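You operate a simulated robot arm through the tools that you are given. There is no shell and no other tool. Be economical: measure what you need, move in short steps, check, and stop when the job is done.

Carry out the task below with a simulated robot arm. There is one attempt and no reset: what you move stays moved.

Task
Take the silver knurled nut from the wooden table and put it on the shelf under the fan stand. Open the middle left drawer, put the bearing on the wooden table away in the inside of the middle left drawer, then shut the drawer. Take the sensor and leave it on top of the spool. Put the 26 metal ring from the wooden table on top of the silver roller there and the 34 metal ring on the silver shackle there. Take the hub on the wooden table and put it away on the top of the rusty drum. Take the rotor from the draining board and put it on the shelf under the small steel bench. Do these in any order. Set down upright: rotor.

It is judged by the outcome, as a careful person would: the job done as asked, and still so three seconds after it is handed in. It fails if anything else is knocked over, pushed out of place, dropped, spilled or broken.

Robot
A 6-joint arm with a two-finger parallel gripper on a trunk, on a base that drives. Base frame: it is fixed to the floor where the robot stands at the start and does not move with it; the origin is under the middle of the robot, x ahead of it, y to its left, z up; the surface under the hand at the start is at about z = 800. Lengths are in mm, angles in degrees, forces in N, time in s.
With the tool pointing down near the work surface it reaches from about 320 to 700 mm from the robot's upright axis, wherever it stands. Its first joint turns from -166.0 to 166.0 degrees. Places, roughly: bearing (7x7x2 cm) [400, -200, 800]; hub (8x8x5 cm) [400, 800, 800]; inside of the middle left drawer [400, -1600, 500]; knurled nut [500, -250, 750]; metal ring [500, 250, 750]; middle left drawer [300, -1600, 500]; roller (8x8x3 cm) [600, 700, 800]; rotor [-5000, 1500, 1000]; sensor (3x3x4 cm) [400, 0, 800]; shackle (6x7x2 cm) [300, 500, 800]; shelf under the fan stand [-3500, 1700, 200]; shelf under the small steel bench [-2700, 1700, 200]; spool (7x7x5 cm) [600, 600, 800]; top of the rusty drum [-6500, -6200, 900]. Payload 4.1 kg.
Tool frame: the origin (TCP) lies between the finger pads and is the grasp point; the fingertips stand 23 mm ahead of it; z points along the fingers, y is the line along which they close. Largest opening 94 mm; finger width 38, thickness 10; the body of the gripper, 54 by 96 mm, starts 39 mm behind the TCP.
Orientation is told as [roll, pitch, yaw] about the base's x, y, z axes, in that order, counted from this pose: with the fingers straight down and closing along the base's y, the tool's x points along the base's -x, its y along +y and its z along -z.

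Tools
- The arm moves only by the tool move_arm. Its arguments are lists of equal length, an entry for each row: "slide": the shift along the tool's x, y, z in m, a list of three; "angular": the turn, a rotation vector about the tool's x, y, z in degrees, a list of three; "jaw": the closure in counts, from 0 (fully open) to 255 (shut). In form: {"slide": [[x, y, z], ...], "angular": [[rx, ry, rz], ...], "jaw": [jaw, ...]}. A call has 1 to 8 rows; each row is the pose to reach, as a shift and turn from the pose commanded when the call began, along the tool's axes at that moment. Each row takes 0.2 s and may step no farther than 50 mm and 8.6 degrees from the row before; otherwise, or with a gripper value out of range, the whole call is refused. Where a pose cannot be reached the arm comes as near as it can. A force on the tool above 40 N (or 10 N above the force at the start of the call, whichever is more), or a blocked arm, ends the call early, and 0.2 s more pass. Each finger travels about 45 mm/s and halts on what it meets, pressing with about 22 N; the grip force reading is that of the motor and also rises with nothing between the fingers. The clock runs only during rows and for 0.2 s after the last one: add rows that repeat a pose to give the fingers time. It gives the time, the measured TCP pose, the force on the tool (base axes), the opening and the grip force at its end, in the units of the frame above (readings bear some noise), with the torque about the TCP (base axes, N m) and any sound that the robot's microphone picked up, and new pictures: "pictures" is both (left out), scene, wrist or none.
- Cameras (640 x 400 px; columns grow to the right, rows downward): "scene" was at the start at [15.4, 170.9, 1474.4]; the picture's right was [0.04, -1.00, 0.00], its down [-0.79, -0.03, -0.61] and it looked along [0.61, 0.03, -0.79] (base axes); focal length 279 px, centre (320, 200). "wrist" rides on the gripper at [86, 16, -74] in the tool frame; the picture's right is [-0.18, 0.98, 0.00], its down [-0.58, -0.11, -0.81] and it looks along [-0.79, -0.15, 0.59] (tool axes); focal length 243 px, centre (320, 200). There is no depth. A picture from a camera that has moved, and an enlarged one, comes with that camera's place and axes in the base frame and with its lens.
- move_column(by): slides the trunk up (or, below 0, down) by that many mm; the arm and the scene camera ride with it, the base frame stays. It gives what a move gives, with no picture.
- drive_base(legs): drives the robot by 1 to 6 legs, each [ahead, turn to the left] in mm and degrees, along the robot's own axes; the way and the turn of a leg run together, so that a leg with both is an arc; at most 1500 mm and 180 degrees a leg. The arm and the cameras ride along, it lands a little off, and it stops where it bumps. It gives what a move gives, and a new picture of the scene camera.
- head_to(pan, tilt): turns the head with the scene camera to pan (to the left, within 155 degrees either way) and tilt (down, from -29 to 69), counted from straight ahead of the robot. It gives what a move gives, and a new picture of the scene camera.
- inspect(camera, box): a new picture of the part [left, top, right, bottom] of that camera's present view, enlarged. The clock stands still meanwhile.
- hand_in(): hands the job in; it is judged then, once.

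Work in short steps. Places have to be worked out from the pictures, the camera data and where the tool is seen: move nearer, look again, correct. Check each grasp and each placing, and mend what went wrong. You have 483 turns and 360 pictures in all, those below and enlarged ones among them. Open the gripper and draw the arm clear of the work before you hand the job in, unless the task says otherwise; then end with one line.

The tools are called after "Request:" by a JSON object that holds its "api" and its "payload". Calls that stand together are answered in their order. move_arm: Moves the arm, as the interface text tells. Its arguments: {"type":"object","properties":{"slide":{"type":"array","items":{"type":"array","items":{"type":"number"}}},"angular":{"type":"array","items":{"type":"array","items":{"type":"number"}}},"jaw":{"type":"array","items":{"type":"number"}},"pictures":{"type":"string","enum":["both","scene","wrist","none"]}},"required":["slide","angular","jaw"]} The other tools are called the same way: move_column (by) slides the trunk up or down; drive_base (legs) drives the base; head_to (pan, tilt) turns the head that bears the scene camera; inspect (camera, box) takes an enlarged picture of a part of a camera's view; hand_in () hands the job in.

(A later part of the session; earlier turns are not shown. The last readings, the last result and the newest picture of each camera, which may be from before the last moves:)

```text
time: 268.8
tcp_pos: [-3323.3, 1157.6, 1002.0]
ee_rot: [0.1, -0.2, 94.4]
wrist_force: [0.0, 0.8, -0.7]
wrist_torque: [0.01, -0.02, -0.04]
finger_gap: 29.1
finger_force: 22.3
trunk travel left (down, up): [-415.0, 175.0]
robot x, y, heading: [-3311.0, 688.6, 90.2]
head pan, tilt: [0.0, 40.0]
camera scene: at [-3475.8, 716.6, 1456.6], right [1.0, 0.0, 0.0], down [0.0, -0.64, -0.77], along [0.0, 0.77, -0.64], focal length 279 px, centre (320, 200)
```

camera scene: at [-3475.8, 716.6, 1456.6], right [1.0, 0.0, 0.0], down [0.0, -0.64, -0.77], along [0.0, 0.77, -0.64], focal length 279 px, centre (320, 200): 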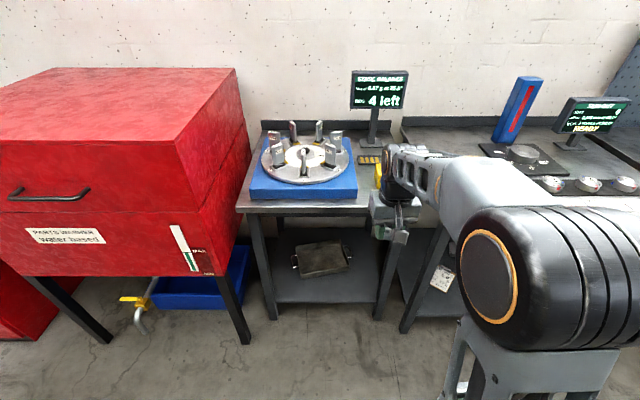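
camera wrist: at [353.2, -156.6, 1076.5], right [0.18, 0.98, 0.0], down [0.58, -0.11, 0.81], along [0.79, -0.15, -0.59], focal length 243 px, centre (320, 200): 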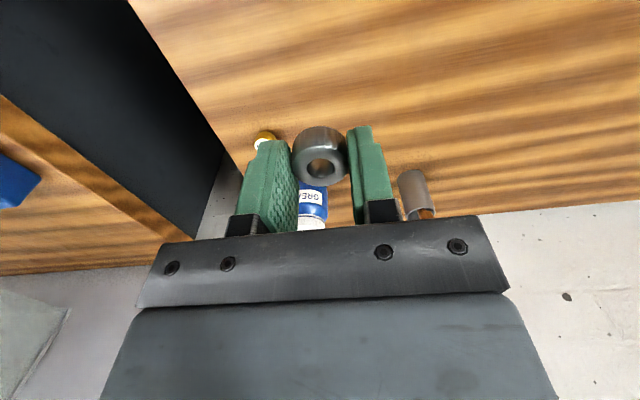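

The fan stand's shelf is free in front of a tray: the front strip is y≈1450–1590, x≈-3690..-3200. I shift the base to x≈-3470.

Request:
{"api": "drive_base", "payload": {"legs": [[0, 40], [250, 0], [0, -40]]}}

Request:
{"api": "move_column", "payload": {"by": -400}}

Request:
{"api": "head_to", "payload": {"pan": -10, "tilt": 35}}

Request:
{"api": "inspect", "payload": {"camera": "wrist", "box": [0, 0, 640, 400]}}

```text
time: 274.4
tcp_pos: [-3500.4, 1349.1, 1002.5]
ee_rot: [0.0, -0.1, 95.5]
wrist_force: [0.2, 0.0, -0.8]
wrist_torque: [0.01, 0.0, 0.03]
finger_gap: 29.2
finger_force: 22.1
trunk travel left (down, up): [-415.0, 175.0]
robot x, y, heading: [-3478.8, 884.3, 91.3]
head pan, tilt: [0.0, 40.0]
camera scene: at [-3645.2, 906.6, 1456.6], right [1.0, 0.02, 0.0], down [0.01, -0.64, -0.77], along [-0.02, 0.77, -0.64], focal length 279 px, centre (320, 200)
```

scene: 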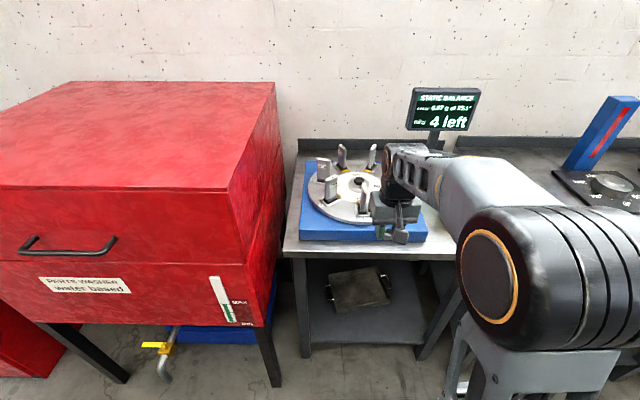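

```text
time: 278.3
tcp_pos: [-3501.6, 1350.9, 601.2]
ee_rot: [-0.1, 0.0, 95.4]
wrist_force: [0.3, 0.3, -0.6]
wrist_torque: [0.0, 0.0, 0.02]
finger_gap: 29.4
finger_force: 21.9
trunk travel left (down, up): [-15.0, 575.0]
robot x, y, heading: [-3481.3, 883.9, 91.4]
head pan, tilt: [0.0, 40.0]
```

```text
time: 279.0
tcp_pos: [-3500.7, 1349.3, 602.3]
ee_rot: [0.1, -0.1, 95.4]
wrist_force: [0.3, 0.4, 0.1]
wrist_torque: [0.0, 0.04, 0.0]
finger_gap: 29.2
finger_force: 22.1
trunk travel left (down, up): [-15.0, 575.0]
robot x, y, heading: [-3483.0, 886.6, 91.3]
head pan, tilt: [-10.0, 35.0]
camera scene: at [-3630.1, 908.6, 1064.2], right [0.99, -0.15, 0.0], down [-0.09, -0.57, -0.82], along [0.12, 0.81, -0.57], focal length 279 px, centre (320, 200)
```

scene: 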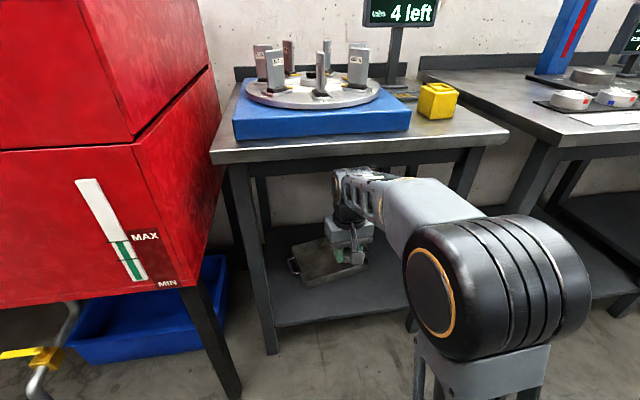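

```text
1.00 times, centred on (320, 200) of wrist (not enlarged: the box is as wide or as high as the picture)
camera zoom: at [-3507.8, 1261.9, 676.4], right [-1.0, 0.09, 0.0], down [0.05, 0.59, 0.81], along [0.07, 0.8, -0.59], focal length 243 px, centre (320, 200)
```

zoom: 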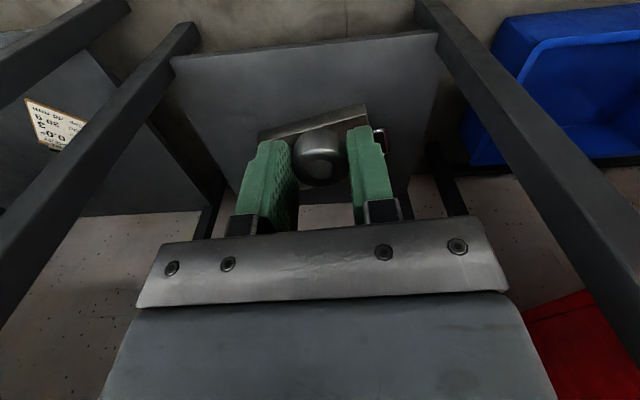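

The stand's shelf front edge is at y≈1445, spanning x -3690..-3213. I lower the arm to about z = 300 in front of it.

Request:
{"api": "move_arm", "payload": {"slide": [[0, 0, 0.045], [0, 0, 0.09], [0, 0, 0.135], [0, 0, 0.18], [0, 0, 0.225], [0, 0, 0.27], [0, 0, 0.3]], "angular": [[0, 0, 0], [0, 0, 0], [0, 0, 0], [0, 0, 0], [0, 0, 0], [0, 0, 0], [0, 0, 0]], "jaw": [255, 255, 255, 255, 255, 255, 255]}}

```text
time: 280.6
tcp_pos: [-3502.3, 1350.9, 302.6]
ee_rot: [0.0, -0.1, 95.4]
wrist_force: [0.7, -0.1, 0.2]
wrist_torque: [0.03, 0.03, -0.02]
finger_gap: 29.0
finger_force: 22.5
trunk travel left (down, up): [-15.0, 575.0]
robot x, y, heading: [-3477.6, 882.6, 91.3]
head pan, tilt: [-10.0, 35.0]
camera scene: at [-3630.1, 908.5, 1064.2], right [0.99, -0.15, 0.0], down [-0.09, -0.57, -0.82], along [0.12, 0.81, -0.57], focal length 279 px, centre (320, 200)
camera wrist: at [-3508.1, 1263.1, 375.9], right [-1.0, 0.09, 0.0], down [0.05, 0.59, 0.81], along [0.07, 0.8, -0.59], focal length 243 px, centre (320, 200)
```

scene: 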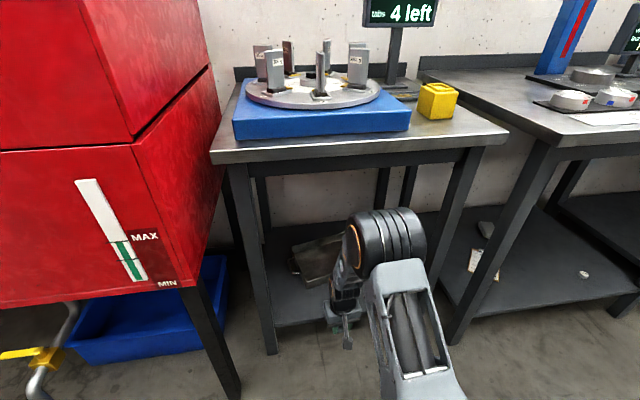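
wrist: 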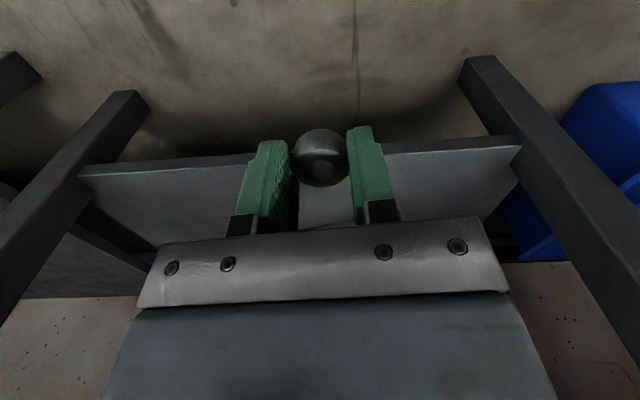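

The shelf top is at z≈181 and its front edge at y≈1450. I extend the arm in under the table top.

Request:
{"api": "move_arm", "payload": {"slide": [[-0.039, -0.009, 0], [-0.078, -0.018, 0], [-0.117, -0.027, 0], [-0.155, -0.035, 0.01]], "angular": [[0, 0, 0], [0, 0, 0], [0, 0, 0], [0, 0, 0]], "jaw": [255, 255, 255, 255]}}

```text
time: 281.6
tcp_pos: [-3480.3, 1508.8, 291.2]
ee_rot: [0.0, -0.1, 95.4]
wrist_force: [-0.6, 0.9, -1.2]
wrist_torque: [0.03, 0.01, 0.0]
finger_gap: 29.1
finger_force: 21.8
trunk travel left (down, up): [-15.0, 575.0]
robot x, y, heading: [-3475.9, 888.5, 91.3]
head pan, tilt: [-10.0, 35.0]
camera scene: at [-3630.1, 908.5, 1064.2], right [0.99, -0.15, 0.0], down [-0.09, -0.57, -0.82], along [0.12, 0.81, -0.57], focal length 279 px, centre (320, 200)
camera wrist: at [-3487.6, 1420.3, 365.1], right [-1.0, 0.09, 0.0], down [0.05, 0.59, 0.81], along [0.07, 0.8, -0.59], focal length 243 px, centre (320, 200)
```

scene: 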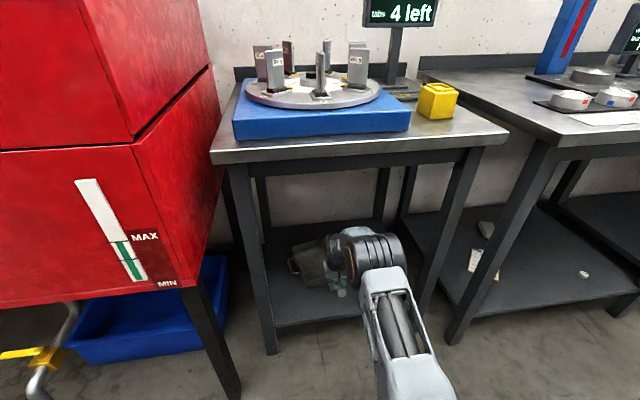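
wrist: 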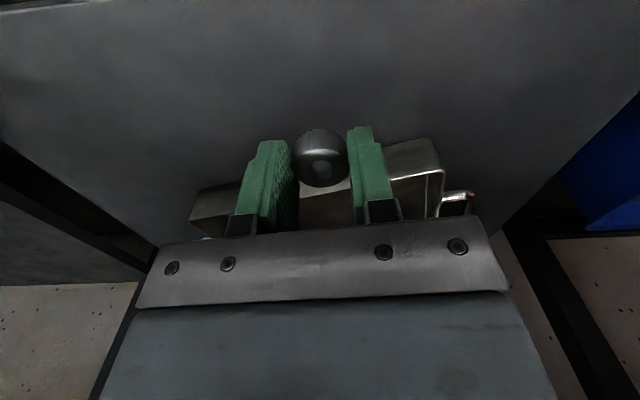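

Clear of the tray. I lower onto the shelf.

Request:
{"api": "move_arm", "payload": {"slide": [[0, 0, 0.03], [0, 0, 0.055], [0, 0, 0.068], [0, 0, 0.072], [0, 0, 0.075], [0, 0, 0.078]], "angular": [[0, 0, 0], [0, 0, 0], [0, 0, 0], [0, 0, 0], [0, 0, 0], [0, 0, 0]], "jaw": [255, 255, 255, 255, 255, 255], "pictures": "none"}}

Request:
{"api": "move_arm", "payload": {"slide": [[0, 0, 0.002], [0, 0, 0.004], [0, 0, 0.006], [0, 0, 0.008], [0, 0, 0.01], [0, 0, 0.012]], "angular": [[0, 0, 0], [0, 0, 0], [0, 0, 0], [0, 0, 0], [0, 0, 0], [0, 0, 0]], "jaw": [255, 255, 255, 255, 255, 255], "pictures": "wrist"}}

```text
time: 283.0
tcp_pos: [-3481.0, 1508.5, 213.4]
ee_rot: [-0.1, 0.0, 95.4]
wrist_force: [0.7, -0.1, -0.9]
wrist_torque: [0.05, 0.01, -0.03]
finger_gap: 28.8
finger_force: 22.3
trunk travel left (down, up): [-15.0, 575.0]
robot x, y, heading: [-3476.7, 883.0, 91.3]
head pan, tilt: [-10.0, 35.0]
```

```text
time: 284.4
tcp_pos: [-3481.2, 1510.3, 204.2]
ee_rot: [0.1, -0.3, 95.4]
wrist_force: [2.5, 1.8, 17.3]
wrist_torque: [0.06, -0.02, -0.04]
finger_gap: 29.4
finger_force: 22.0
trunk travel left (down, up): [-15.0, 575.0]
robot x, y, heading: [-3480.4, 883.1, 91.4]
head pan, tilt: [-10.0, 35.0]
camera wrist: at [-3487.3, 1421.0, 278.4], right [-1.0, 0.09, 0.0], down [0.05, 0.58, 0.81], along [0.07, 0.81, -0.59], focal length 243 px, centre (320, 200)
```

wrist: 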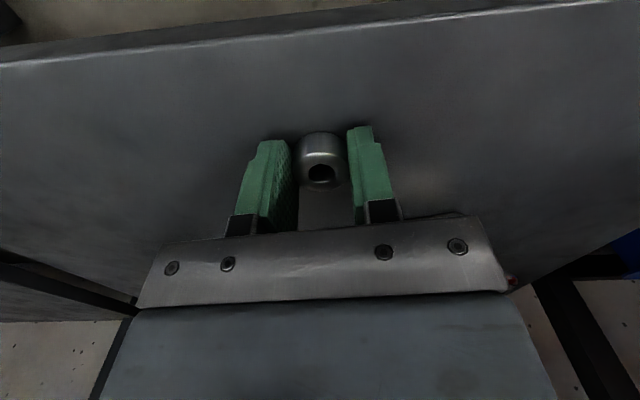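

Contact on the shelf. I release, rise and withdraw.

Request:
{"api": "move_arm", "payload": {"slide": [[0, 0, -0.002], [0, 0, -0.002], [0, 0, -0.002], [0, 0, -0.03], [0, 0, -0.07], [0, 0, -0.1]], "angular": [[0, 0, 0], [0, 0, 0], [0, 0, 0], [0, 0, 0], [0, 0, 0], [0, 0, 0]], "jaw": [255, 120, 100, 90, 90, 90], "pictures": "wrist"}}

Request:
{"api": "move_arm", "payload": {"slide": [[0.045, 0, 0], [0.09, 0, 0], [0.135, 0, 0], [0.17, 0, 0], [0.17, 0, -0.045], [0.17, 0, -0.09], [0.17, 0, -0.135], [0.17, 0, -0.18]], "angular": [[0, 0, 0], [0, 0, 0], [0, 0, 0], [0, 0, 0], [0, 0, 0], [0, 0, 0], [0, 0, 0], [0, 0, 0]], "jaw": [0, 0, 0, 0, 0, 0, 0, 0], "pictures": "wrist"}}

```text
time: 285.8
tcp_pos: [-3479.1, 1507.7, 301.5]
ee_rot: [-0.1, 0.0, 95.5]
wrist_force: [0.3, -0.5, 0.2]
wrist_torque: [0.0, 0.0, 0.02]
finger_gap: 61.1
finger_force: 0.0
trunk travel left (down, up): [-15.0, 575.0]
robot x, y, heading: [-3477.0, 884.8, 91.4]
head pan, tilt: [-10.0, 35.0]
camera wrist: at [-3485.7, 1419.7, 376.5], right [-1.0, 0.09, 0.0], down [0.05, 0.59, 0.81], along [0.07, 0.8, -0.59], focal length 243 px, centre (320, 200)
```

wrist: 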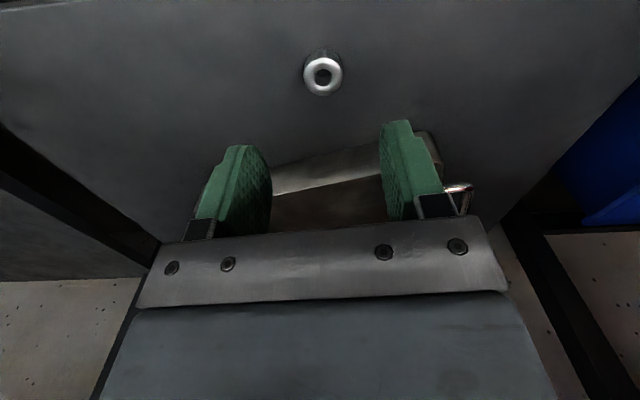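

```text
time: 287.6
tcp_pos: [-3463.1, 1339.8, 483.0]
ee_rot: [0.0, 0.0, 95.4]
wrist_force: [-0.2, 0.3, -0.6]
wrist_torque: [-0.01, 0.01, -0.02]
finger_gap: 94.1
finger_force: 0.2
trunk travel left (down, up): [-15.0, 575.0]
robot x, y, heading: [-3478.9, 882.7, 91.2]
head pan, tilt: [-10.0, 35.0]
camera wrist: at [-3470.6, 1250.5, 556.9], right [-1.0, 0.09, 0.0], down [0.05, 0.59, 0.81], along [0.07, 0.8, -0.59], focal length 243 px, centre (320, 200)
```

wrist: 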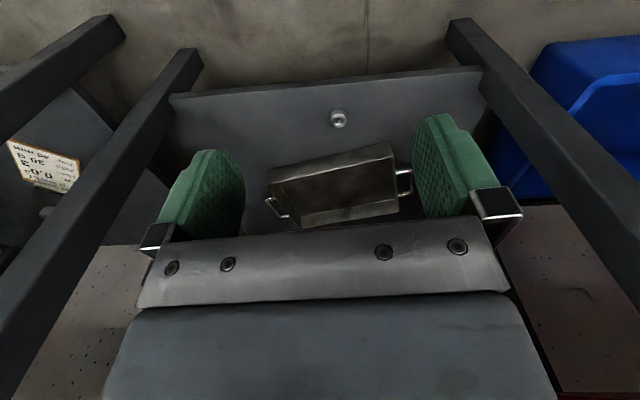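

The nut is on the shelf. I raise the trunk, back off and drive toward the draining board.

Request:
{"api": "move_column", "payload": {"by": 400}}

Request:
{"api": "drive_base", "payload": {"legs": [[-300, 0], [0, 89], [1100, 0]]}}

Request:
{"api": "head_to", "payload": {"pan": -70, "tilt": 25}}

```text
time: 291.4
tcp_pos: [-3463.2, 1338.6, 882.5]
ee_rot: [0.0, -0.1, 95.4]
wrist_force: [0.5, -0.3, -0.6]
wrist_torque: [-0.02, -0.03, 0.0]
finger_gap: 94.0
finger_force: 0.1
trunk travel left (down, up): [-415.0, 175.0]
robot x, y, heading: [-3480.3, 886.3, 91.4]
head pan, tilt: [-10.0, 35.0]
```

```text
time: 302.4
tcp_pos: [-5032.5, 672.7, 882.4]
ee_rot: [-0.1, -0.2, -178.5]
wrist_force: [0.4, -0.2, -0.7]
wrist_torque: [0.01, -0.01, -0.03]
finger_gap: 93.9
finger_force: 0.0
trunk travel left (down, up): [-415.0, 175.0]
robot x, y, heading: [-4580.7, 626.2, 177.4]
head pan, tilt: [-10.0, 35.0]
camera scene: at [-4612.5, 477.4, 1464.2], right [0.22, 0.98, 0.0], down [0.56, -0.13, -0.82], along [-0.8, 0.18, -0.57], focal length 279 px, centre (320, 200)
```

scene: 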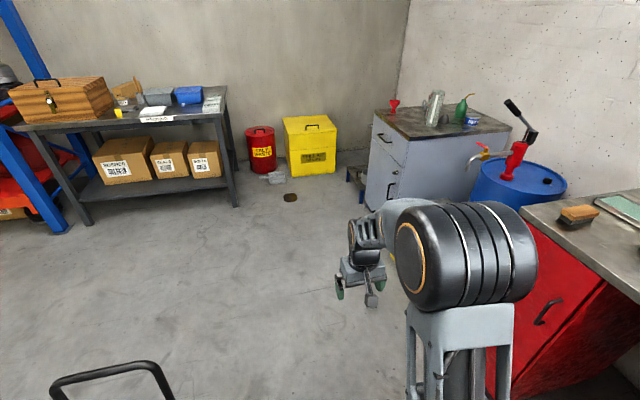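

```text
time: 303.8
tcp_pos: [-5032.7, 671.8, 882.9]
ee_rot: [0.0, -0.2, -178.5]
wrist_force: [0.3, 0.2, 0.0]
wrist_torque: [0.02, 0.0, -0.02]
finger_gap: 94.0
finger_force: 0.0
trunk travel left (down, up): [-415.0, 175.0]
robot x, y, heading: [-4577.3, 630.1, 177.7]
head pan, tilt: [-70.0, 25.0]
camera scene: at [-4554.1, 546.1, 1479.9], right [0.95, 0.3, 0.0], down [0.13, -0.4, -0.91], along [-0.27, 0.86, -0.42], focal length 279 px, centre (320, 200)
```

scene: 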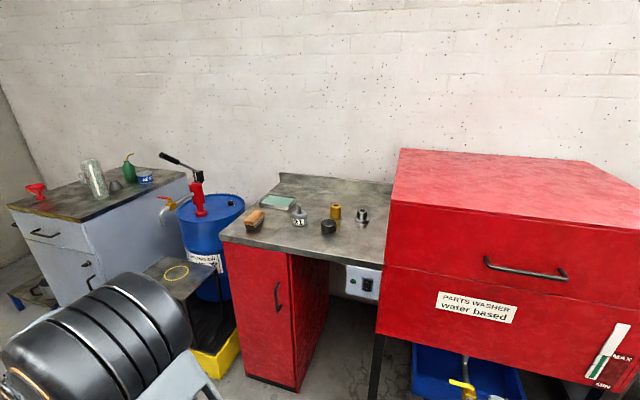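

Request:
{"api": "inspect", "payload": {"camera": "scene", "box": [220, 160, 400, 280]}}

```text
3.33 times, centred on (310, 220) of scene
camera zoom: at [-4554.1, 546.1, 1479.9], right [0.95, 0.3, 0.0], down [0.13, -0.4, -0.91], along [-0.27, 0.86, -0.42], focal length 930 px, centre (353, 133)
```

zoom: 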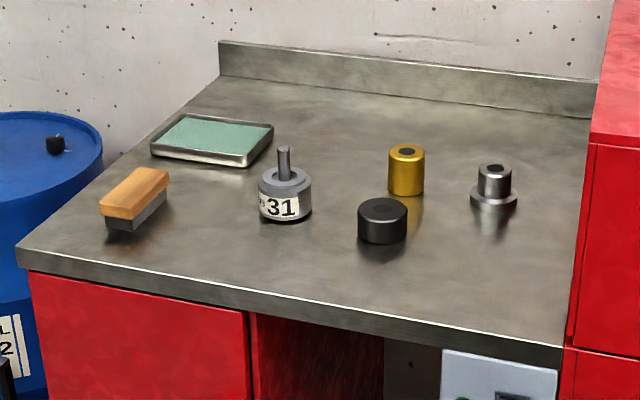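

The rotor is the cylinder with a shaft labelled "31", at about (-4930, 1480) on a board at z≈900. I raise the trunk and move in front of it.

Request:
{"api": "move_column", "payload": {"by": 170}}

Request:
{"api": "drive_base", "payload": {"legs": [[350, 0], [0, -87.6], [200, 0]]}}

Request:
{"api": "head_to", "payload": {"pan": 0, "tilt": 45}}

Request:
{"api": "inspect", "payload": {"camera": "wrist", "box": [0, 0, 640, 400]}}

```text
time: 305.7
tcp_pos: [-5033.9, 672.4, 1052.2]
ee_rot: [0.0, -0.1, -178.5]
wrist_force: [-0.3, -0.5, 0.4]
wrist_torque: [-0.03, -0.02, -0.04]
finger_gap: 93.9
finger_force: 0.1
trunk travel left (down, up): [-585.0, 5.0]
robot x, y, heading: [-4576.4, 626.6, 177.4]
head pan, tilt: [-70.0, 25.0]
```

```text
time: 312.8
tcp_pos: [-4912.4, 1294.5, 1053.1]
ee_rot: [-0.1, -0.1, 94.8]
wrist_force: [0.3, -0.4, 0.5]
wrist_torque: [-0.01, 0.02, 0.01]
finger_gap: 93.8
finger_force: 0.1
trunk travel left (down, up): [-585.0, 5.0]
robot x, y, heading: [-4934.6, 836.9, 90.8]
head pan, tilt: [-70.0, 25.0]
camera scene: at [-5011.7, 811.3, 1650.0], right [0.35, -0.94, 0.0], down [-0.4, -0.15, -0.91], along [0.85, 0.32, -0.42], focal length 279 px, centre (320, 200)
```

scene: 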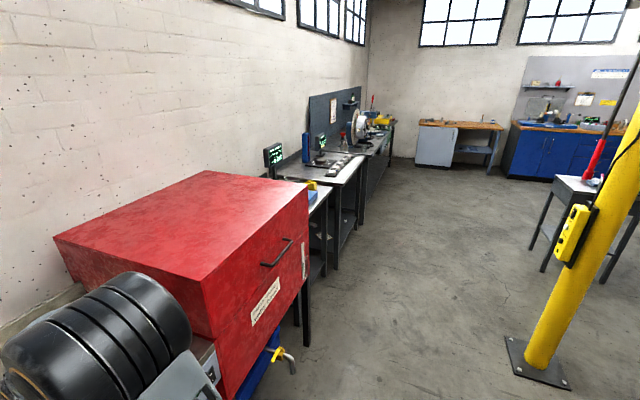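

```text
time: 314.2
tcp_pos: [-4912.5, 1293.5, 1052.3]
ee_rot: [0.0, -0.1, 94.9]
wrist_force: [-0.3, 0.2, 0.7]
wrist_torque: [0.03, 0.03, 0.0]
finger_gap: 93.8
finger_force: 0.1
trunk travel left (down, up): [-585.0, 5.0]
robot x, y, heading: [-4934.1, 839.6, 90.8]
head pan, tilt: [0.0, 45.0]
camera scene: at [-5098.8, 859.1, 1619.4], right [1.0, 0.01, 0.0], down [0.01, -0.71, -0.71], along [-0.01, 0.71, -0.71], focal length 279 px, centre (320, 200)
```

scene: 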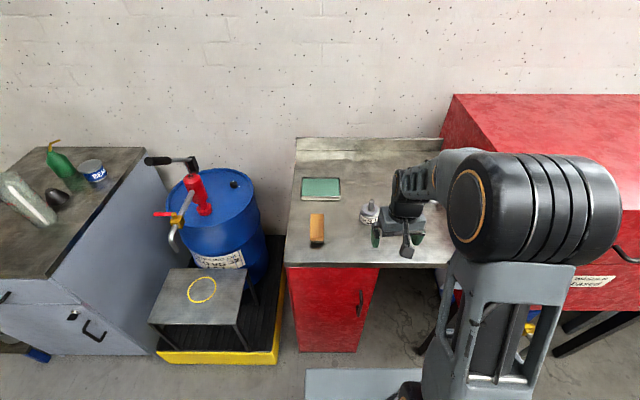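

```text
1.00 times, centred on (320, 200) of wrist (not enlarged: the box is as wide or as high as the picture)
camera zoom: at [-4920.6, 1205.1, 1126.6], right [-0.99, 0.1, 0.0], down [0.06, 0.59, 0.81], along [0.08, 0.8, -0.59], focal length 243 px, centre (320, 200)
```

zoom: 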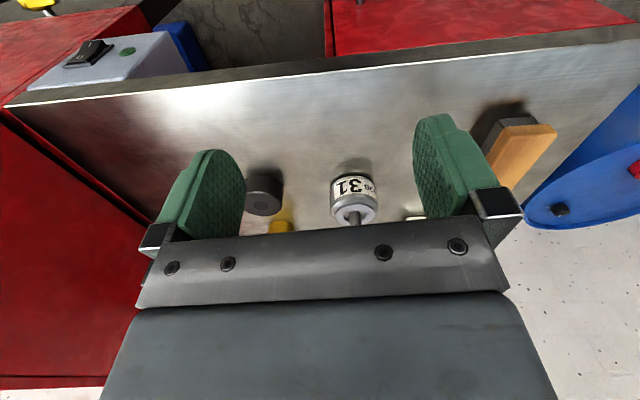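

The rotor is at about (-4939, 1479). I move over it, staying above its shaft.

Request:
{"api": "move_arm", "payload": {"slide": [[-0.044, 0.002, 0.01], [-0.088, 0.004, 0.02], [-0.132, 0.006, 0.03], [-0.177, 0.007, 0.035]], "angular": [[0, 0, 1.2], [0, 0, 2.4], [0, 0, 3.6], [0, 0, 4.9]], "jaw": [0, 0, 0, 0], "pictures": "wrist"}}

```text
time: 315.2
tcp_pos: [-4933.5, 1469.9, 1016.2]
ee_rot: [0.0, 0.0, 90.0]
wrist_force: [-0.1, 0.8, 0.8]
wrist_torque: [-0.01, 0.02, 0.01]
finger_gap: 93.9
finger_force: 0.0
trunk travel left (down, up): [-585.0, 5.0]
robot x, y, heading: [-4930.4, 838.1, 90.7]
head pan, tilt: [0.0, 45.0]
camera wrist: at [-4948.7, 1383.6, 1091.3], right [-0.98, 0.19, 0.0], down [0.11, 0.58, 0.81], along [0.15, 0.79, -0.59], focal length 243 px, centre (320, 200)
```

wrist: 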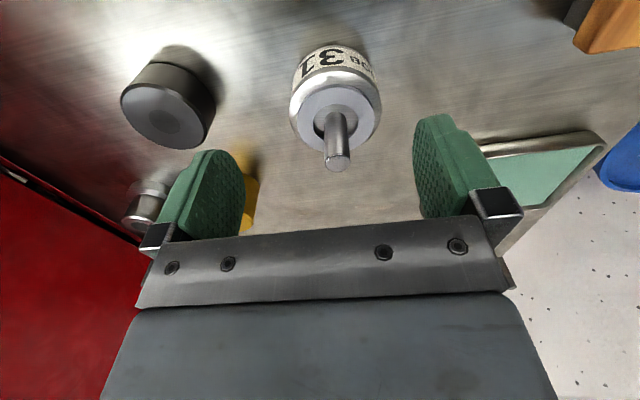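

The rotor has a shaft rising to about z = 990, too tall to grip the body from above. I'll grip the shaft instead: centre over it, then look.

Request:
{"api": "move_arm", "payload": {"slide": [[-0.014, 0.007, 0], [-0.014, 0.007, 0.015]], "angular": [[0, 0, 0], [0, 0, 0]], "jaw": [0, 0], "pictures": "wrist"}}

```text
time: 315.8
tcp_pos: [-4941.2, 1483.8, 1001.6]
ee_rot: [0.0, -0.2, 89.9]
wrist_force: [-0.8, 0.1, 0.3]
wrist_torque: [0.02, -0.02, 0.03]
finger_gap: 93.8
finger_force: 0.1
trunk travel left (down, up): [-585.0, 5.0]
robot x, y, heading: [-4931.0, 840.5, 90.5]
head pan, tilt: [0.0, 45.0]
camera wrist: at [-4956.3, 1396.7, 1076.0], right [-0.98, 0.19, 0.0], down [0.11, 0.58, 0.81], along [0.15, 0.79, -0.59], focal length 243 px, centre (320, 200)
```

wrist: 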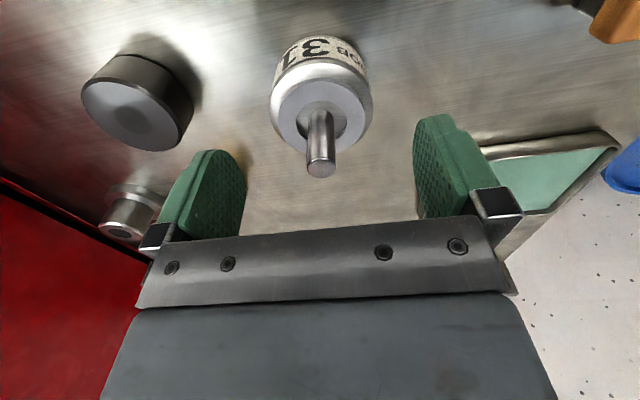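

The shaft is centred under the TCP; its top is z≈991 and the body top ≈931. I go down to TCP 962 and close on the shaft.

Request:
{"api": "move_arm", "payload": {"slide": [[0, 0, 0.02], [0, 0, 0.039], [0, 0, 0.039], [0, 0, 0.039], [0, 0, 0.039], [0, 0, 0.039], [0, 0, 0.039], [0, 0, 0.039]], "angular": [[0, 0, 0], [0, 0, 0], [0, 0, 0], [0, 0, 0], [0, 0, 0], [0, 0, 0], [0, 0, 0], [0, 0, 0]], "jaw": [0, 0, 255, 255, 255, 255, 255, 255], "pictures": "wrist"}}

```text
time: 317.6
tcp_pos: [-4941.8, 1481.6, 962.1]
ee_rot: [0.0, -0.1, 89.9]
wrist_force: [3.1, -0.7, 0.6]
wrist_torque: [0.08, -0.07, -0.1]
finger_gap: 64.5
finger_force: 22.3
trunk travel left (down, up): [-585.0, 5.0]
robot x, y, heading: [-4932.4, 837.6, 90.5]
head pan, tilt: [0.0, 45.0]
camera wrist: at [-4956.2, 1395.0, 1038.0], right [-0.98, 0.19, 0.0], down [0.11, 0.58, 0.81], along [0.15, 0.79, -0.59], focal length 243 px, centre (320, 200)
```

wrist: 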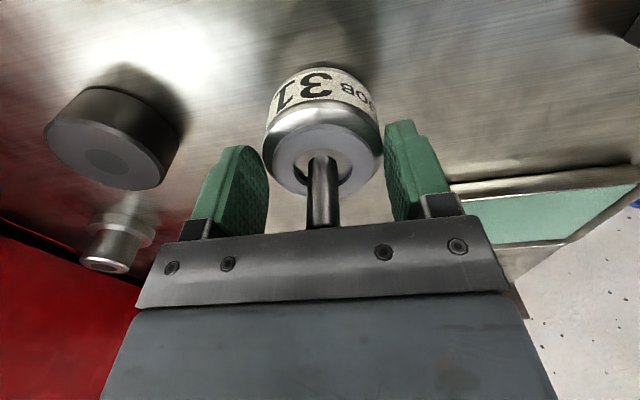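

The fingers meet the rotor body itself (64.5 mm) with about 8 mm overlap. I open, go 7 mm lower for a better bite, and close again.

Request:
{"api": "move_arm", "payload": {"slide": [[0, 0, 0], [0, 0, 0], [0, 0.001, 0.004], [0, 0.001, 0.007], [0, 0.001, 0.007], [0, 0.001, 0.007], [0, 0.001, 0.007]], "angular": [[0, 0, 0], [0, 0, 0], [0, 0, 0], [0, 0, 0], [0, 0, 0], [0, 0, 0], [0, 0, 0]], "jaw": [20, 20, 20, 20, 255, 255, 255], "pictures": "wrist"}}

```text
time: 319.2
tcp_pos: [-4941.8, 1481.6, 957.2]
ee_rot: [0.0, -0.2, 89.9]
wrist_force: [3.0, 0.4, -0.4]
wrist_torque: [0.15, -0.18, -0.09]
finger_gap: 64.6
finger_force: 21.8
trunk travel left (down, up): [-585.0, 5.0]
robot x, y, heading: [-4934.6, 839.3, 90.8]
head pan, tilt: [0.0, 45.0]
camera wrist: at [-4957.2, 1395.3, 1031.4], right [-0.98, 0.19, 0.0], down [0.11, 0.58, 0.81], along [0.15, 0.79, -0.59], focal length 243 px, centre (320, 200)
```

wrist: 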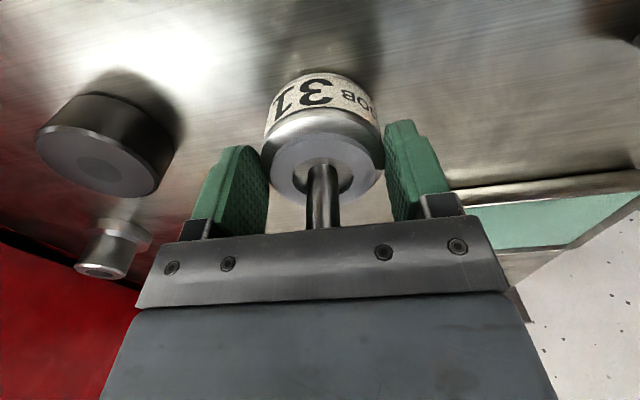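

Gripped. I lift slowly and check.

Request:
{"api": "move_arm", "payload": {"slide": [[0, 0, -0.004], [0, 0, -0.01], [0, 0, -0.018], [0, 0, -0.028], [0, 0, -0.04]], "angular": [[0, 0, 0], [0, 0, 0], [0, 0, 0], [0, 0, 0], [0, 0, 0]], "jaw": [255, 255, 255, 255, 255]}}

```text
time: 320.4
tcp_pos: [-4942.6, 1483.8, 997.1]
ee_rot: [0.1, 0.0, 89.8]
wrist_force: [0.5, 1.1, -8.8]
wrist_torque: [-0.07, -0.02, 0.03]
finger_gap: 64.6
finger_force: 22.1
trunk travel left (down, up): [-585.0, 5.0]
robot x, y, heading: [-4932.9, 838.5, 90.7]
head pan, tilt: [0.0, 45.0]
camera scene: at [-5098.8, 860.0, 1619.3], right [1.0, 0.01, 0.0], down [0.01, -0.71, -0.71], along [-0.01, 0.71, -0.71], focal length 279 px, centre (320, 200)
camera wrist: at [-4958.0, 1396.8, 1070.8], right [-0.98, 0.19, 0.0], down [0.11, 0.58, 0.81], along [0.15, 0.79, -0.59], focal length 243 px, centre (320, 200)
```

scene: 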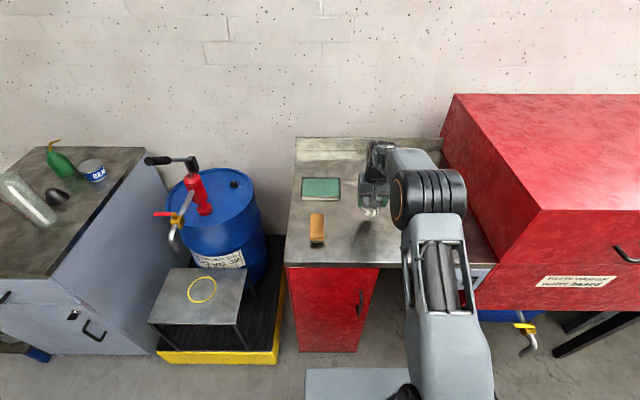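
wrist: 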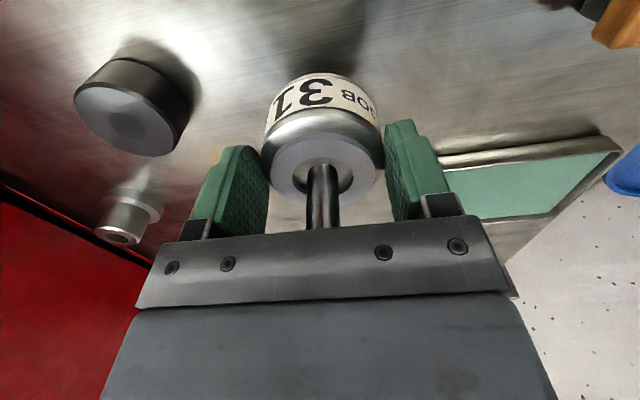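

The rotor is held (about 0.85 kg). I raise it, retract from the board, and drive toward the small steel bench.

Request:
{"api": "move_arm", "payload": {"slide": [[0, 0, -0.015], [0, 0, -0.03], [0.01, 0, -0.045], [0.035, 0, -0.05], [0.065, 0, -0.05], [0.095, 0, -0.05], [0.125, 0, -0.05], [0.15, 0, -0.05]], "angular": [[0, 0, 0], [0, 0, 0], [0, 0, 0], [0, 0, 0], [0, 0, 0], [0, 0, 0], [0, 0, 0], [0, 0, 0]], "jaw": [255, 255, 255, 255, 255, 255, 255, 255], "pictures": "none"}}

Request:
{"api": "drive_base", "payload": {"legs": [[-200, 0], [0, -90.7], [1400, 0], [880, 0]]}}

Request:
{"api": "head_to", "payload": {"pan": 65, "tilt": 35}}

Request:
{"api": "inspect", "payload": {"camera": "wrist", "box": [160, 40, 480, 240]}}

```text
time: 322.2
tcp_pos: [-4940.0, 1333.7, 1045.0]
ee_rot: [-0.1, -0.1, 89.9]
wrist_force: [-0.3, 0.0, -9.1]
wrist_torque: [-0.08, 0.03, 0.02]
finger_gap: 64.6
finger_force: 22.8
trunk travel left (down, up): [-585.0, 5.0]
robot x, y, heading: [-4935.2, 837.6, 90.7]
head pan, tilt: [0.0, 45.0]
```

```text
time: 338.4
tcp_pos: [-2162.9, 793.7, 1044.4]
ee_rot: [0.1, 0.0, 2.7]
wrist_force: [0.1, -1.0, -9.3]
wrist_torque: [0.01, 0.09, 0.03]
finger_gap: 64.6
finger_force: 22.1
trunk travel left (down, up): [-585.0, 5.0]
robot x, y, heading: [-2656.1, 764.8, 3.5]
head pan, tilt: [0.0, 45.0]
camera scene: at [-2643.9, 930.1, 1619.3], right [0.06, -1.0, 0.0], down [-0.71, -0.04, -0.71], along [0.71, 0.04, -0.71], focal length 279 px, centre (320, 200)
```

scene: 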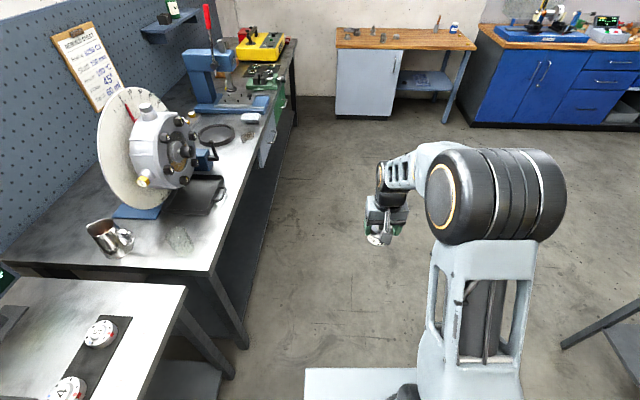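

```text
time: 339.7
tcp_pos: [-2162.1, 792.1, 1044.7]
ee_rot: [0.0, 0.0, 2.7]
wrist_force: [0.0, 0.3, -9.3]
wrist_torque: [-0.02, 0.09, -0.03]
finger_gap: 64.4
finger_force: 22.7
trunk travel left (down, up): [-585.0, 5.0]
robot x, y, heading: [-2650.7, 762.6, 3.7]
head pan, tilt: [65.0, 35.0]
camera scene: at [-2693.0, 1007.0, 1634.2], right [0.93, -0.37, 0.0], down [-0.21, -0.53, -0.82], along [0.3, 0.76, -0.57], focal length 279 px, centre (320, 200)
```

scene: 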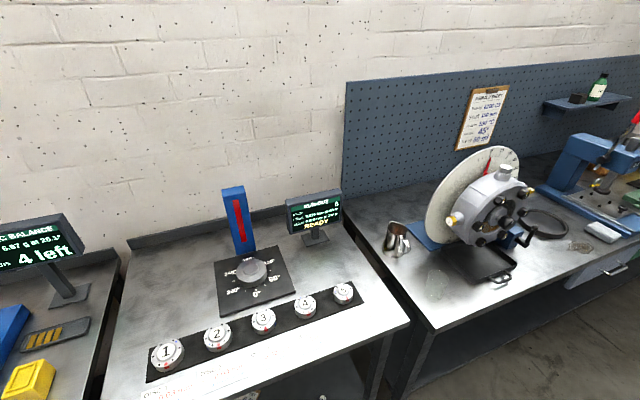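

```text
2.00 times, centred on (320, 140) of wrist
camera zoom: at [-2249.1, 804.5, 1119.0], right [0.14, 0.99, 0.0], down [0.59, -0.08, 0.81], along [0.8, -0.11, -0.59], focal length 485 px, centre (320, 320)
```

zoom: 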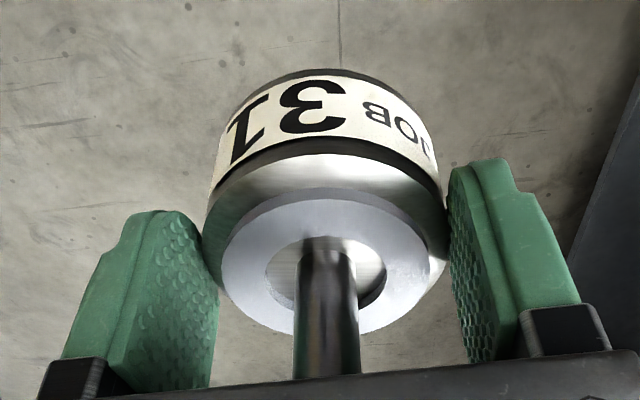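

The rotor is steady. I turn to face the bench and lower the trunk.

Request:
{"api": "drive_base", "payload": {"legs": [[0, 86.3]]}}

Request:
{"api": "move_column", "payload": {"by": -400}}

Request:
{"api": "head_to", "payload": {"pan": -8, "tilt": 35}}

Request:
{"api": "inspect", "payload": {"camera": "wrist", "box": [0, 0, 640, 400]}}

```text
time: 343.9
tcp_pos: [-2664.7, 1255.8, 1044.4]
ee_rot: [0.0, 0.1, 90.0]
wrist_force: [0.0, 0.2, -8.7]
wrist_torque: [-0.09, 0.01, -0.01]
finger_gap: 64.8
finger_force: 22.1
trunk travel left (down, up): [-585.0, 5.0]
robot x, y, heading: [-2657.9, 759.3, 90.9]
head pan, tilt: [65.0, 35.0]
camera scene: at [-2902.4, 737.2, 1634.1], right [0.41, 0.91, 0.0], down [0.52, -0.24, -0.82], along [-0.75, 0.34, -0.57], focal length 279 px, centre (320, 200)
```

scene: 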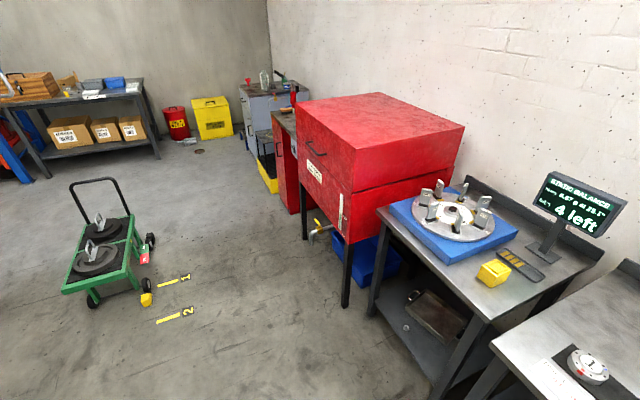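

```text
time: 347.7
tcp_pos: [-2665.7, 1255.1, 644.6]
ee_rot: [0.0, 0.1, 90.0]
wrist_force: [0.5, 0.0, -9.4]
wrist_torque: [-0.05, 0.0, -0.02]
finger_gap: 64.5
finger_force: 22.1
trunk travel left (down, up): [-185.0, 405.0]
robot x, y, heading: [-2655.3, 762.7, 90.8]
head pan, tilt: [65.0, 35.0]
```

```text
time: 349.1
tcp_pos: [-2665.8, 1255.1, 644.1]
ee_rot: [0.0, 0.0, 90.0]
wrist_force: [-0.3, 0.1, -8.7]
wrist_torque: [-0.08, 0.0, -0.02]
finger_gap: 64.6
finger_force: 21.8
trunk travel left (down, up): [-185.0, 405.0]
robot x, y, heading: [-2657.4, 761.3, 90.9]
head pan, tilt: [-8.0, 35.0]
camera scene: at [-2810.8, 788.3, 1234.2], right [0.99, -0.13, 0.0], down [-0.07, -0.57, -0.82], along [0.1, 0.81, -0.57], focal length 279 px, centre (320, 200)
```

scene: 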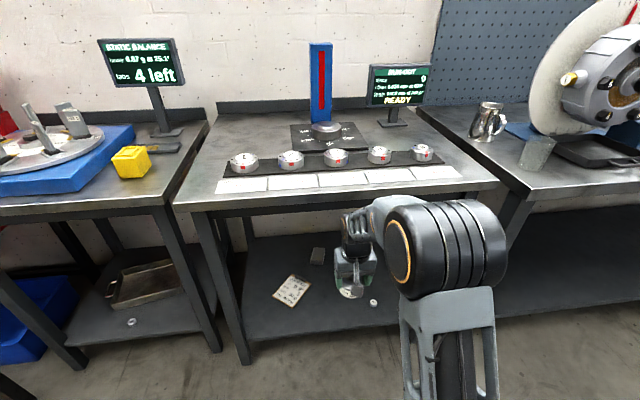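

```text
1.00 times, centred on (320, 200) of wrist (not enlarged: the box is as wide or as high as the picture)
camera zoom: at [-2680.4, 1168.7, 718.9], right [-0.98, 0.18, 0.0], down [0.11, 0.58, 0.81], along [0.15, 0.79, -0.59], focal length 243 px, centre (320, 200)
```

zoom: 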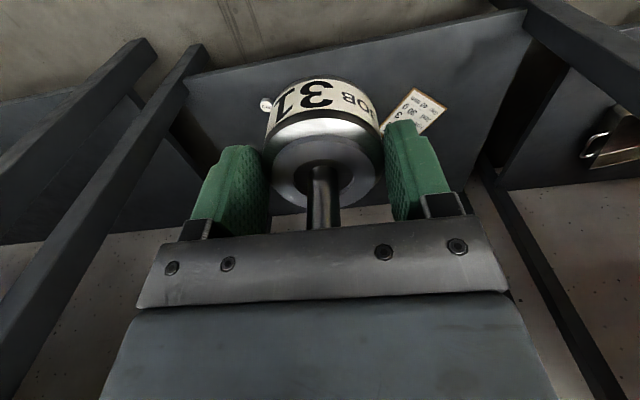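

The shelf's front edge is at y≈1383 and z≈185. A free spot is at about (-2660, 1470), clear of the paper, box and small item. I lower the trunk and arm in front of the bench.

Request:
{"api": "move_column", "payload": {"by": -180}}

Request:
{"api": "move_arm", "payload": {"slide": [[0, 0, 0.03], [0, 0, 0.06], [0, 0, 0.09], [0, 0, 0.115]], "angular": [[0, 0, 0], [0, 0, 0], [0, 0, 0], [0, 0, 0]], "jaw": [255, 255, 255, 255], "pictures": "none"}}

Request:
{"api": "drive_base", "payload": {"legs": [[100, 0]]}}

Request:
{"api": "inspect", "payload": {"camera": "wrist", "box": [0, 0, 640, 400]}}

```text
time: 351.1
tcp_pos: [-2666.1, 1256.4, 464.4]
ee_rot: [0.0, 0.0, 89.9]
wrist_force: [0.3, -0.9, -9.4]
wrist_torque: [-0.09, -0.01, 0.01]
finger_gap: 64.7
finger_force: 21.7
trunk travel left (down, up): [-5.0, 585.0]
robot x, y, heading: [-2658.0, 764.3, 90.6]
head pan, tilt: [-8.0, 35.0]
```

```text
time: 352.1
tcp_pos: [-2665.3, 1256.0, 349.6]
ee_rot: [-0.1, 0.0, 90.0]
wrist_force: [0.6, -0.4, -8.7]
wrist_torque: [-0.07, -0.03, -0.01]
finger_gap: 64.4
finger_force: 22.4
trunk travel left (down, up): [-5.0, 585.0]
robot x, y, heading: [-2656.3, 758.6, 90.9]
head pan, tilt: [-8.0, 35.0]
```

```text
time: 353.3
tcp_pos: [-2665.8, 1356.1, 349.5]
ee_rot: [0.0, 0.0, 89.9]
wrist_force: [-0.4, -0.7, -9.3]
wrist_torque: [-0.1, 0.0, 0.01]
finger_gap: 64.8
finger_force: 22.1
trunk travel left (down, up): [-5.0, 585.0]
robot x, y, heading: [-2660.2, 859.2, 90.6]
head pan, tilt: [-8.0, 35.0]
camera scene: at [-2812.0, 888.2, 1054.2], right [0.99, -0.13, 0.0], down [-0.07, -0.57, -0.82], along [0.1, 0.81, -0.57], focal length 279 px, centre (320, 200)
```

scene: 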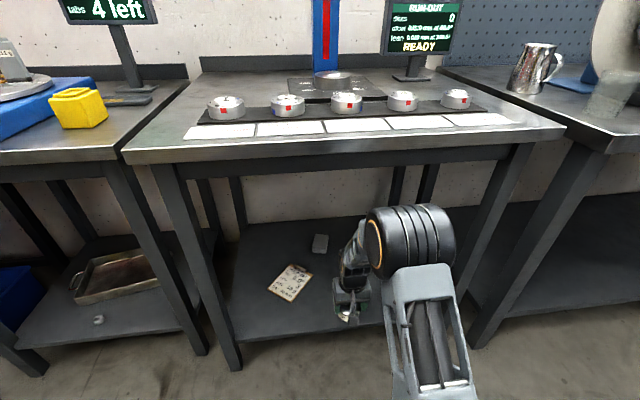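

```text
1.00 times, centred on (320, 200) of wrist (not enlarged: the box is as wide or as high as the picture)
camera zoom: at [-2680.9, 1269.1, 424.8], right [-0.98, 0.19, 0.0], down [0.11, 0.58, 0.81], along [0.15, 0.79, -0.59], focal length 243 px, centre (320, 200)
```

zoom: 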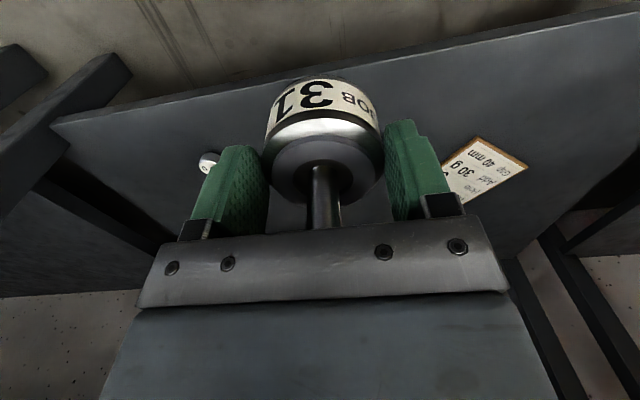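

Lined up. I extend in under the bench top by 120 mm and lower partway.

Request:
{"api": "move_arm", "payload": {"slide": [[-0.04, 0, 0], [-0.08, 0, 0], [-0.12, 0, 0], [-0.12, 0, 0.03], [-0.12, 0, 0.06], [-0.12, 0, 0.08]], "angular": [[0, 0, 0], [0, 0, 0], [0, 0, 0], [0, 0, 0], [0, 0, 0], [0, 0, 0]], "jaw": [255, 255, 255, 255, 255, 255]}}

```text
time: 354.7
tcp_pos: [-2665.8, 1477.0, 270.9]
ee_rot: [0.1, 0.0, 89.9]
wrist_force: [0.2, 0.3, -7.5]
wrist_torque: [-0.05, 0.0, -0.02]
finger_gap: 64.8
finger_force: 22.5
trunk travel left (down, up): [-5.0, 585.0]
robot x, y, heading: [-2656.4, 857.9, 90.8]
head pan, tilt: [-8.0, 35.0]
camera scene: at [-2812.0, 888.2, 1054.2], right [0.99, -0.13, 0.0], down [-0.07, -0.57, -0.82], along [0.1, 0.81, -0.57], focal length 279 px, centre (320, 200)
camera wrist: at [-2680.9, 1389.2, 345.0], right [-0.98, 0.19, 0.0], down [0.11, 0.58, 0.81], along [0.15, 0.79, -0.59], focal length 243 px, centre (320, 200)
```

scene: 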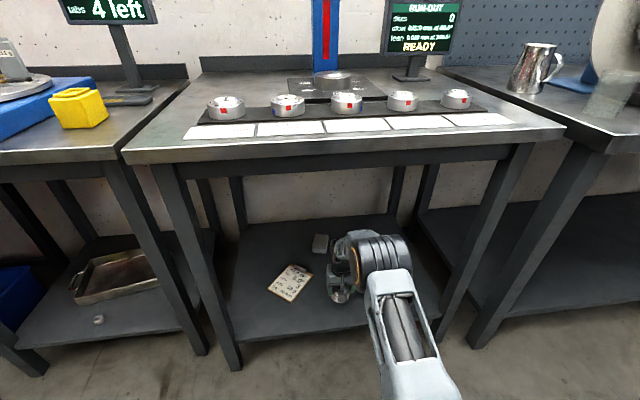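
wrist: 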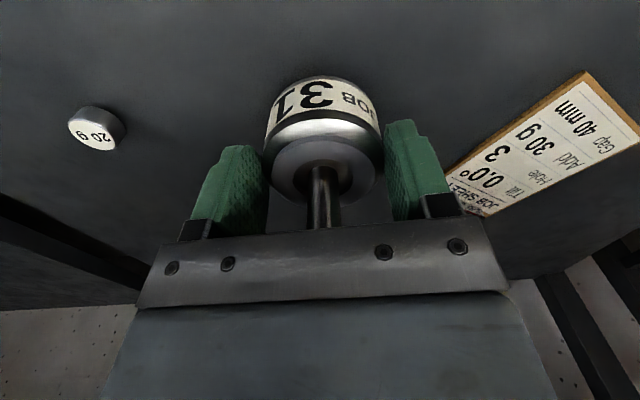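

Clear surroundings. I creep down to contact.

Request:
{"api": "move_arm", "payload": {"slide": [[0, 0, 0.006], [0, 0, 0.012], [0, 0, 0.016], [0, 0, 0.019], [0, 0, 0.022], [0, 0, 0.025], [0, 0, 0.028]], "angular": [[0, 0, 0], [0, 0, 0], [0, 0, 0], [0, 0, 0], [0, 0, 0], [0, 0, 0], [0, 0, 0]], "jaw": [255, 255, 255, 255, 255, 255, 255], "pictures": "none"}}

Request:
{"api": "move_arm", "payload": {"slide": [[0, 0, 0.002], [0, 0, 0.004], [0, 0, 0.006], [0, 0, 0.008], [0, 0, 0.01]], "angular": [[0, 0, 0], [0, 0, 0], [0, 0, 0], [0, 0, 0], [0, 0, 0]], "jaw": [255, 255, 255, 255, 255], "pictures": "none"}}

```text
time: 356.3
tcp_pos: [-2664.3, 1475.6, 241.5]
ee_rot: [-0.1, 0.0, 89.9]
wrist_force: [0.8, 0.8, -9.2]
wrist_torque: [-0.12, 0.01, -0.01]
finger_gap: 64.7
finger_force: 21.9
trunk travel left (down, up): [-5.0, 585.0]
robot x, y, heading: [-2658.7, 859.3, 90.8]
head pan, tilt: [-8.0, 35.0]
```

```text
time: 357.5
tcp_pos: [-2665.7, 1477.6, 235.3]
ee_rot: [0.1, -0.4, 89.9]
wrist_force: [-0.9, -4.5, 16.5]
wrist_torque: [0.0, -0.21, -0.07]
finger_gap: 64.5
finger_force: 21.9
trunk travel left (down, up): [-5.0, 585.0]
robot x, y, heading: [-2660.7, 858.7, 90.8]
head pan, tilt: [-8.0, 35.0]
```

Contact. I ease up 2 mm and release, then rise straight up past the shaft.

Request:
{"api": "move_arm", "payload": {"slide": [[0, 0, -0.002], [0, 0, -0.0025], [0, 0, -0.0025], [0, 0, -0.0025], [0, 0, -0.03], [0, 0, -0.07], [0, 0, -0.11]], "angular": [[0, 0, 0], [0, 0, 0], [0, 0, 0], [0, 0, 0], [0, 0, 0], [0, 0, 0], [0, 0, 0]], "jaw": [255, 60, 20, 10, 0, 0, 0], "pictures": "wrist"}}

```text
time: 359.1
tcp_pos: [-2665.7, 1476.7, 343.4]
ee_rot: [0.0, 0.0, 89.9]
wrist_force: [-0.6, 0.4, -0.4]
wrist_torque: [-0.04, -0.04, 0.0]
finger_gap: 94.0
finger_force: 0.0
trunk travel left (down, up): [-5.0, 585.0]
robot x, y, heading: [-2657.0, 861.7, 90.9]
head pan, tilt: [-8.0, 35.0]
camera wrist: at [-2681.1, 1388.2, 417.5], right [-0.98, 0.19, 0.0], down [0.11, 0.58, 0.81], along [0.15, 0.79, -0.59], focal length 243 px, centre (320, 200)
```

wrist: 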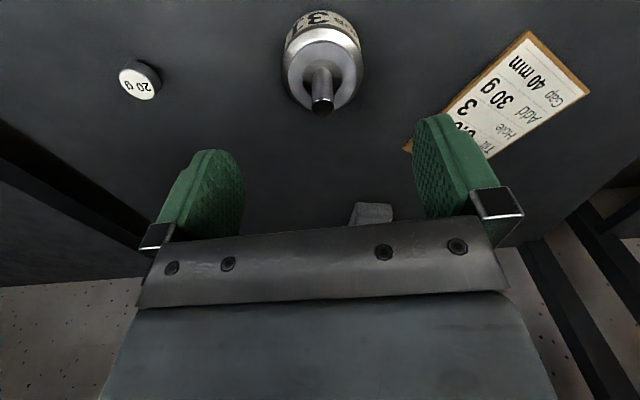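

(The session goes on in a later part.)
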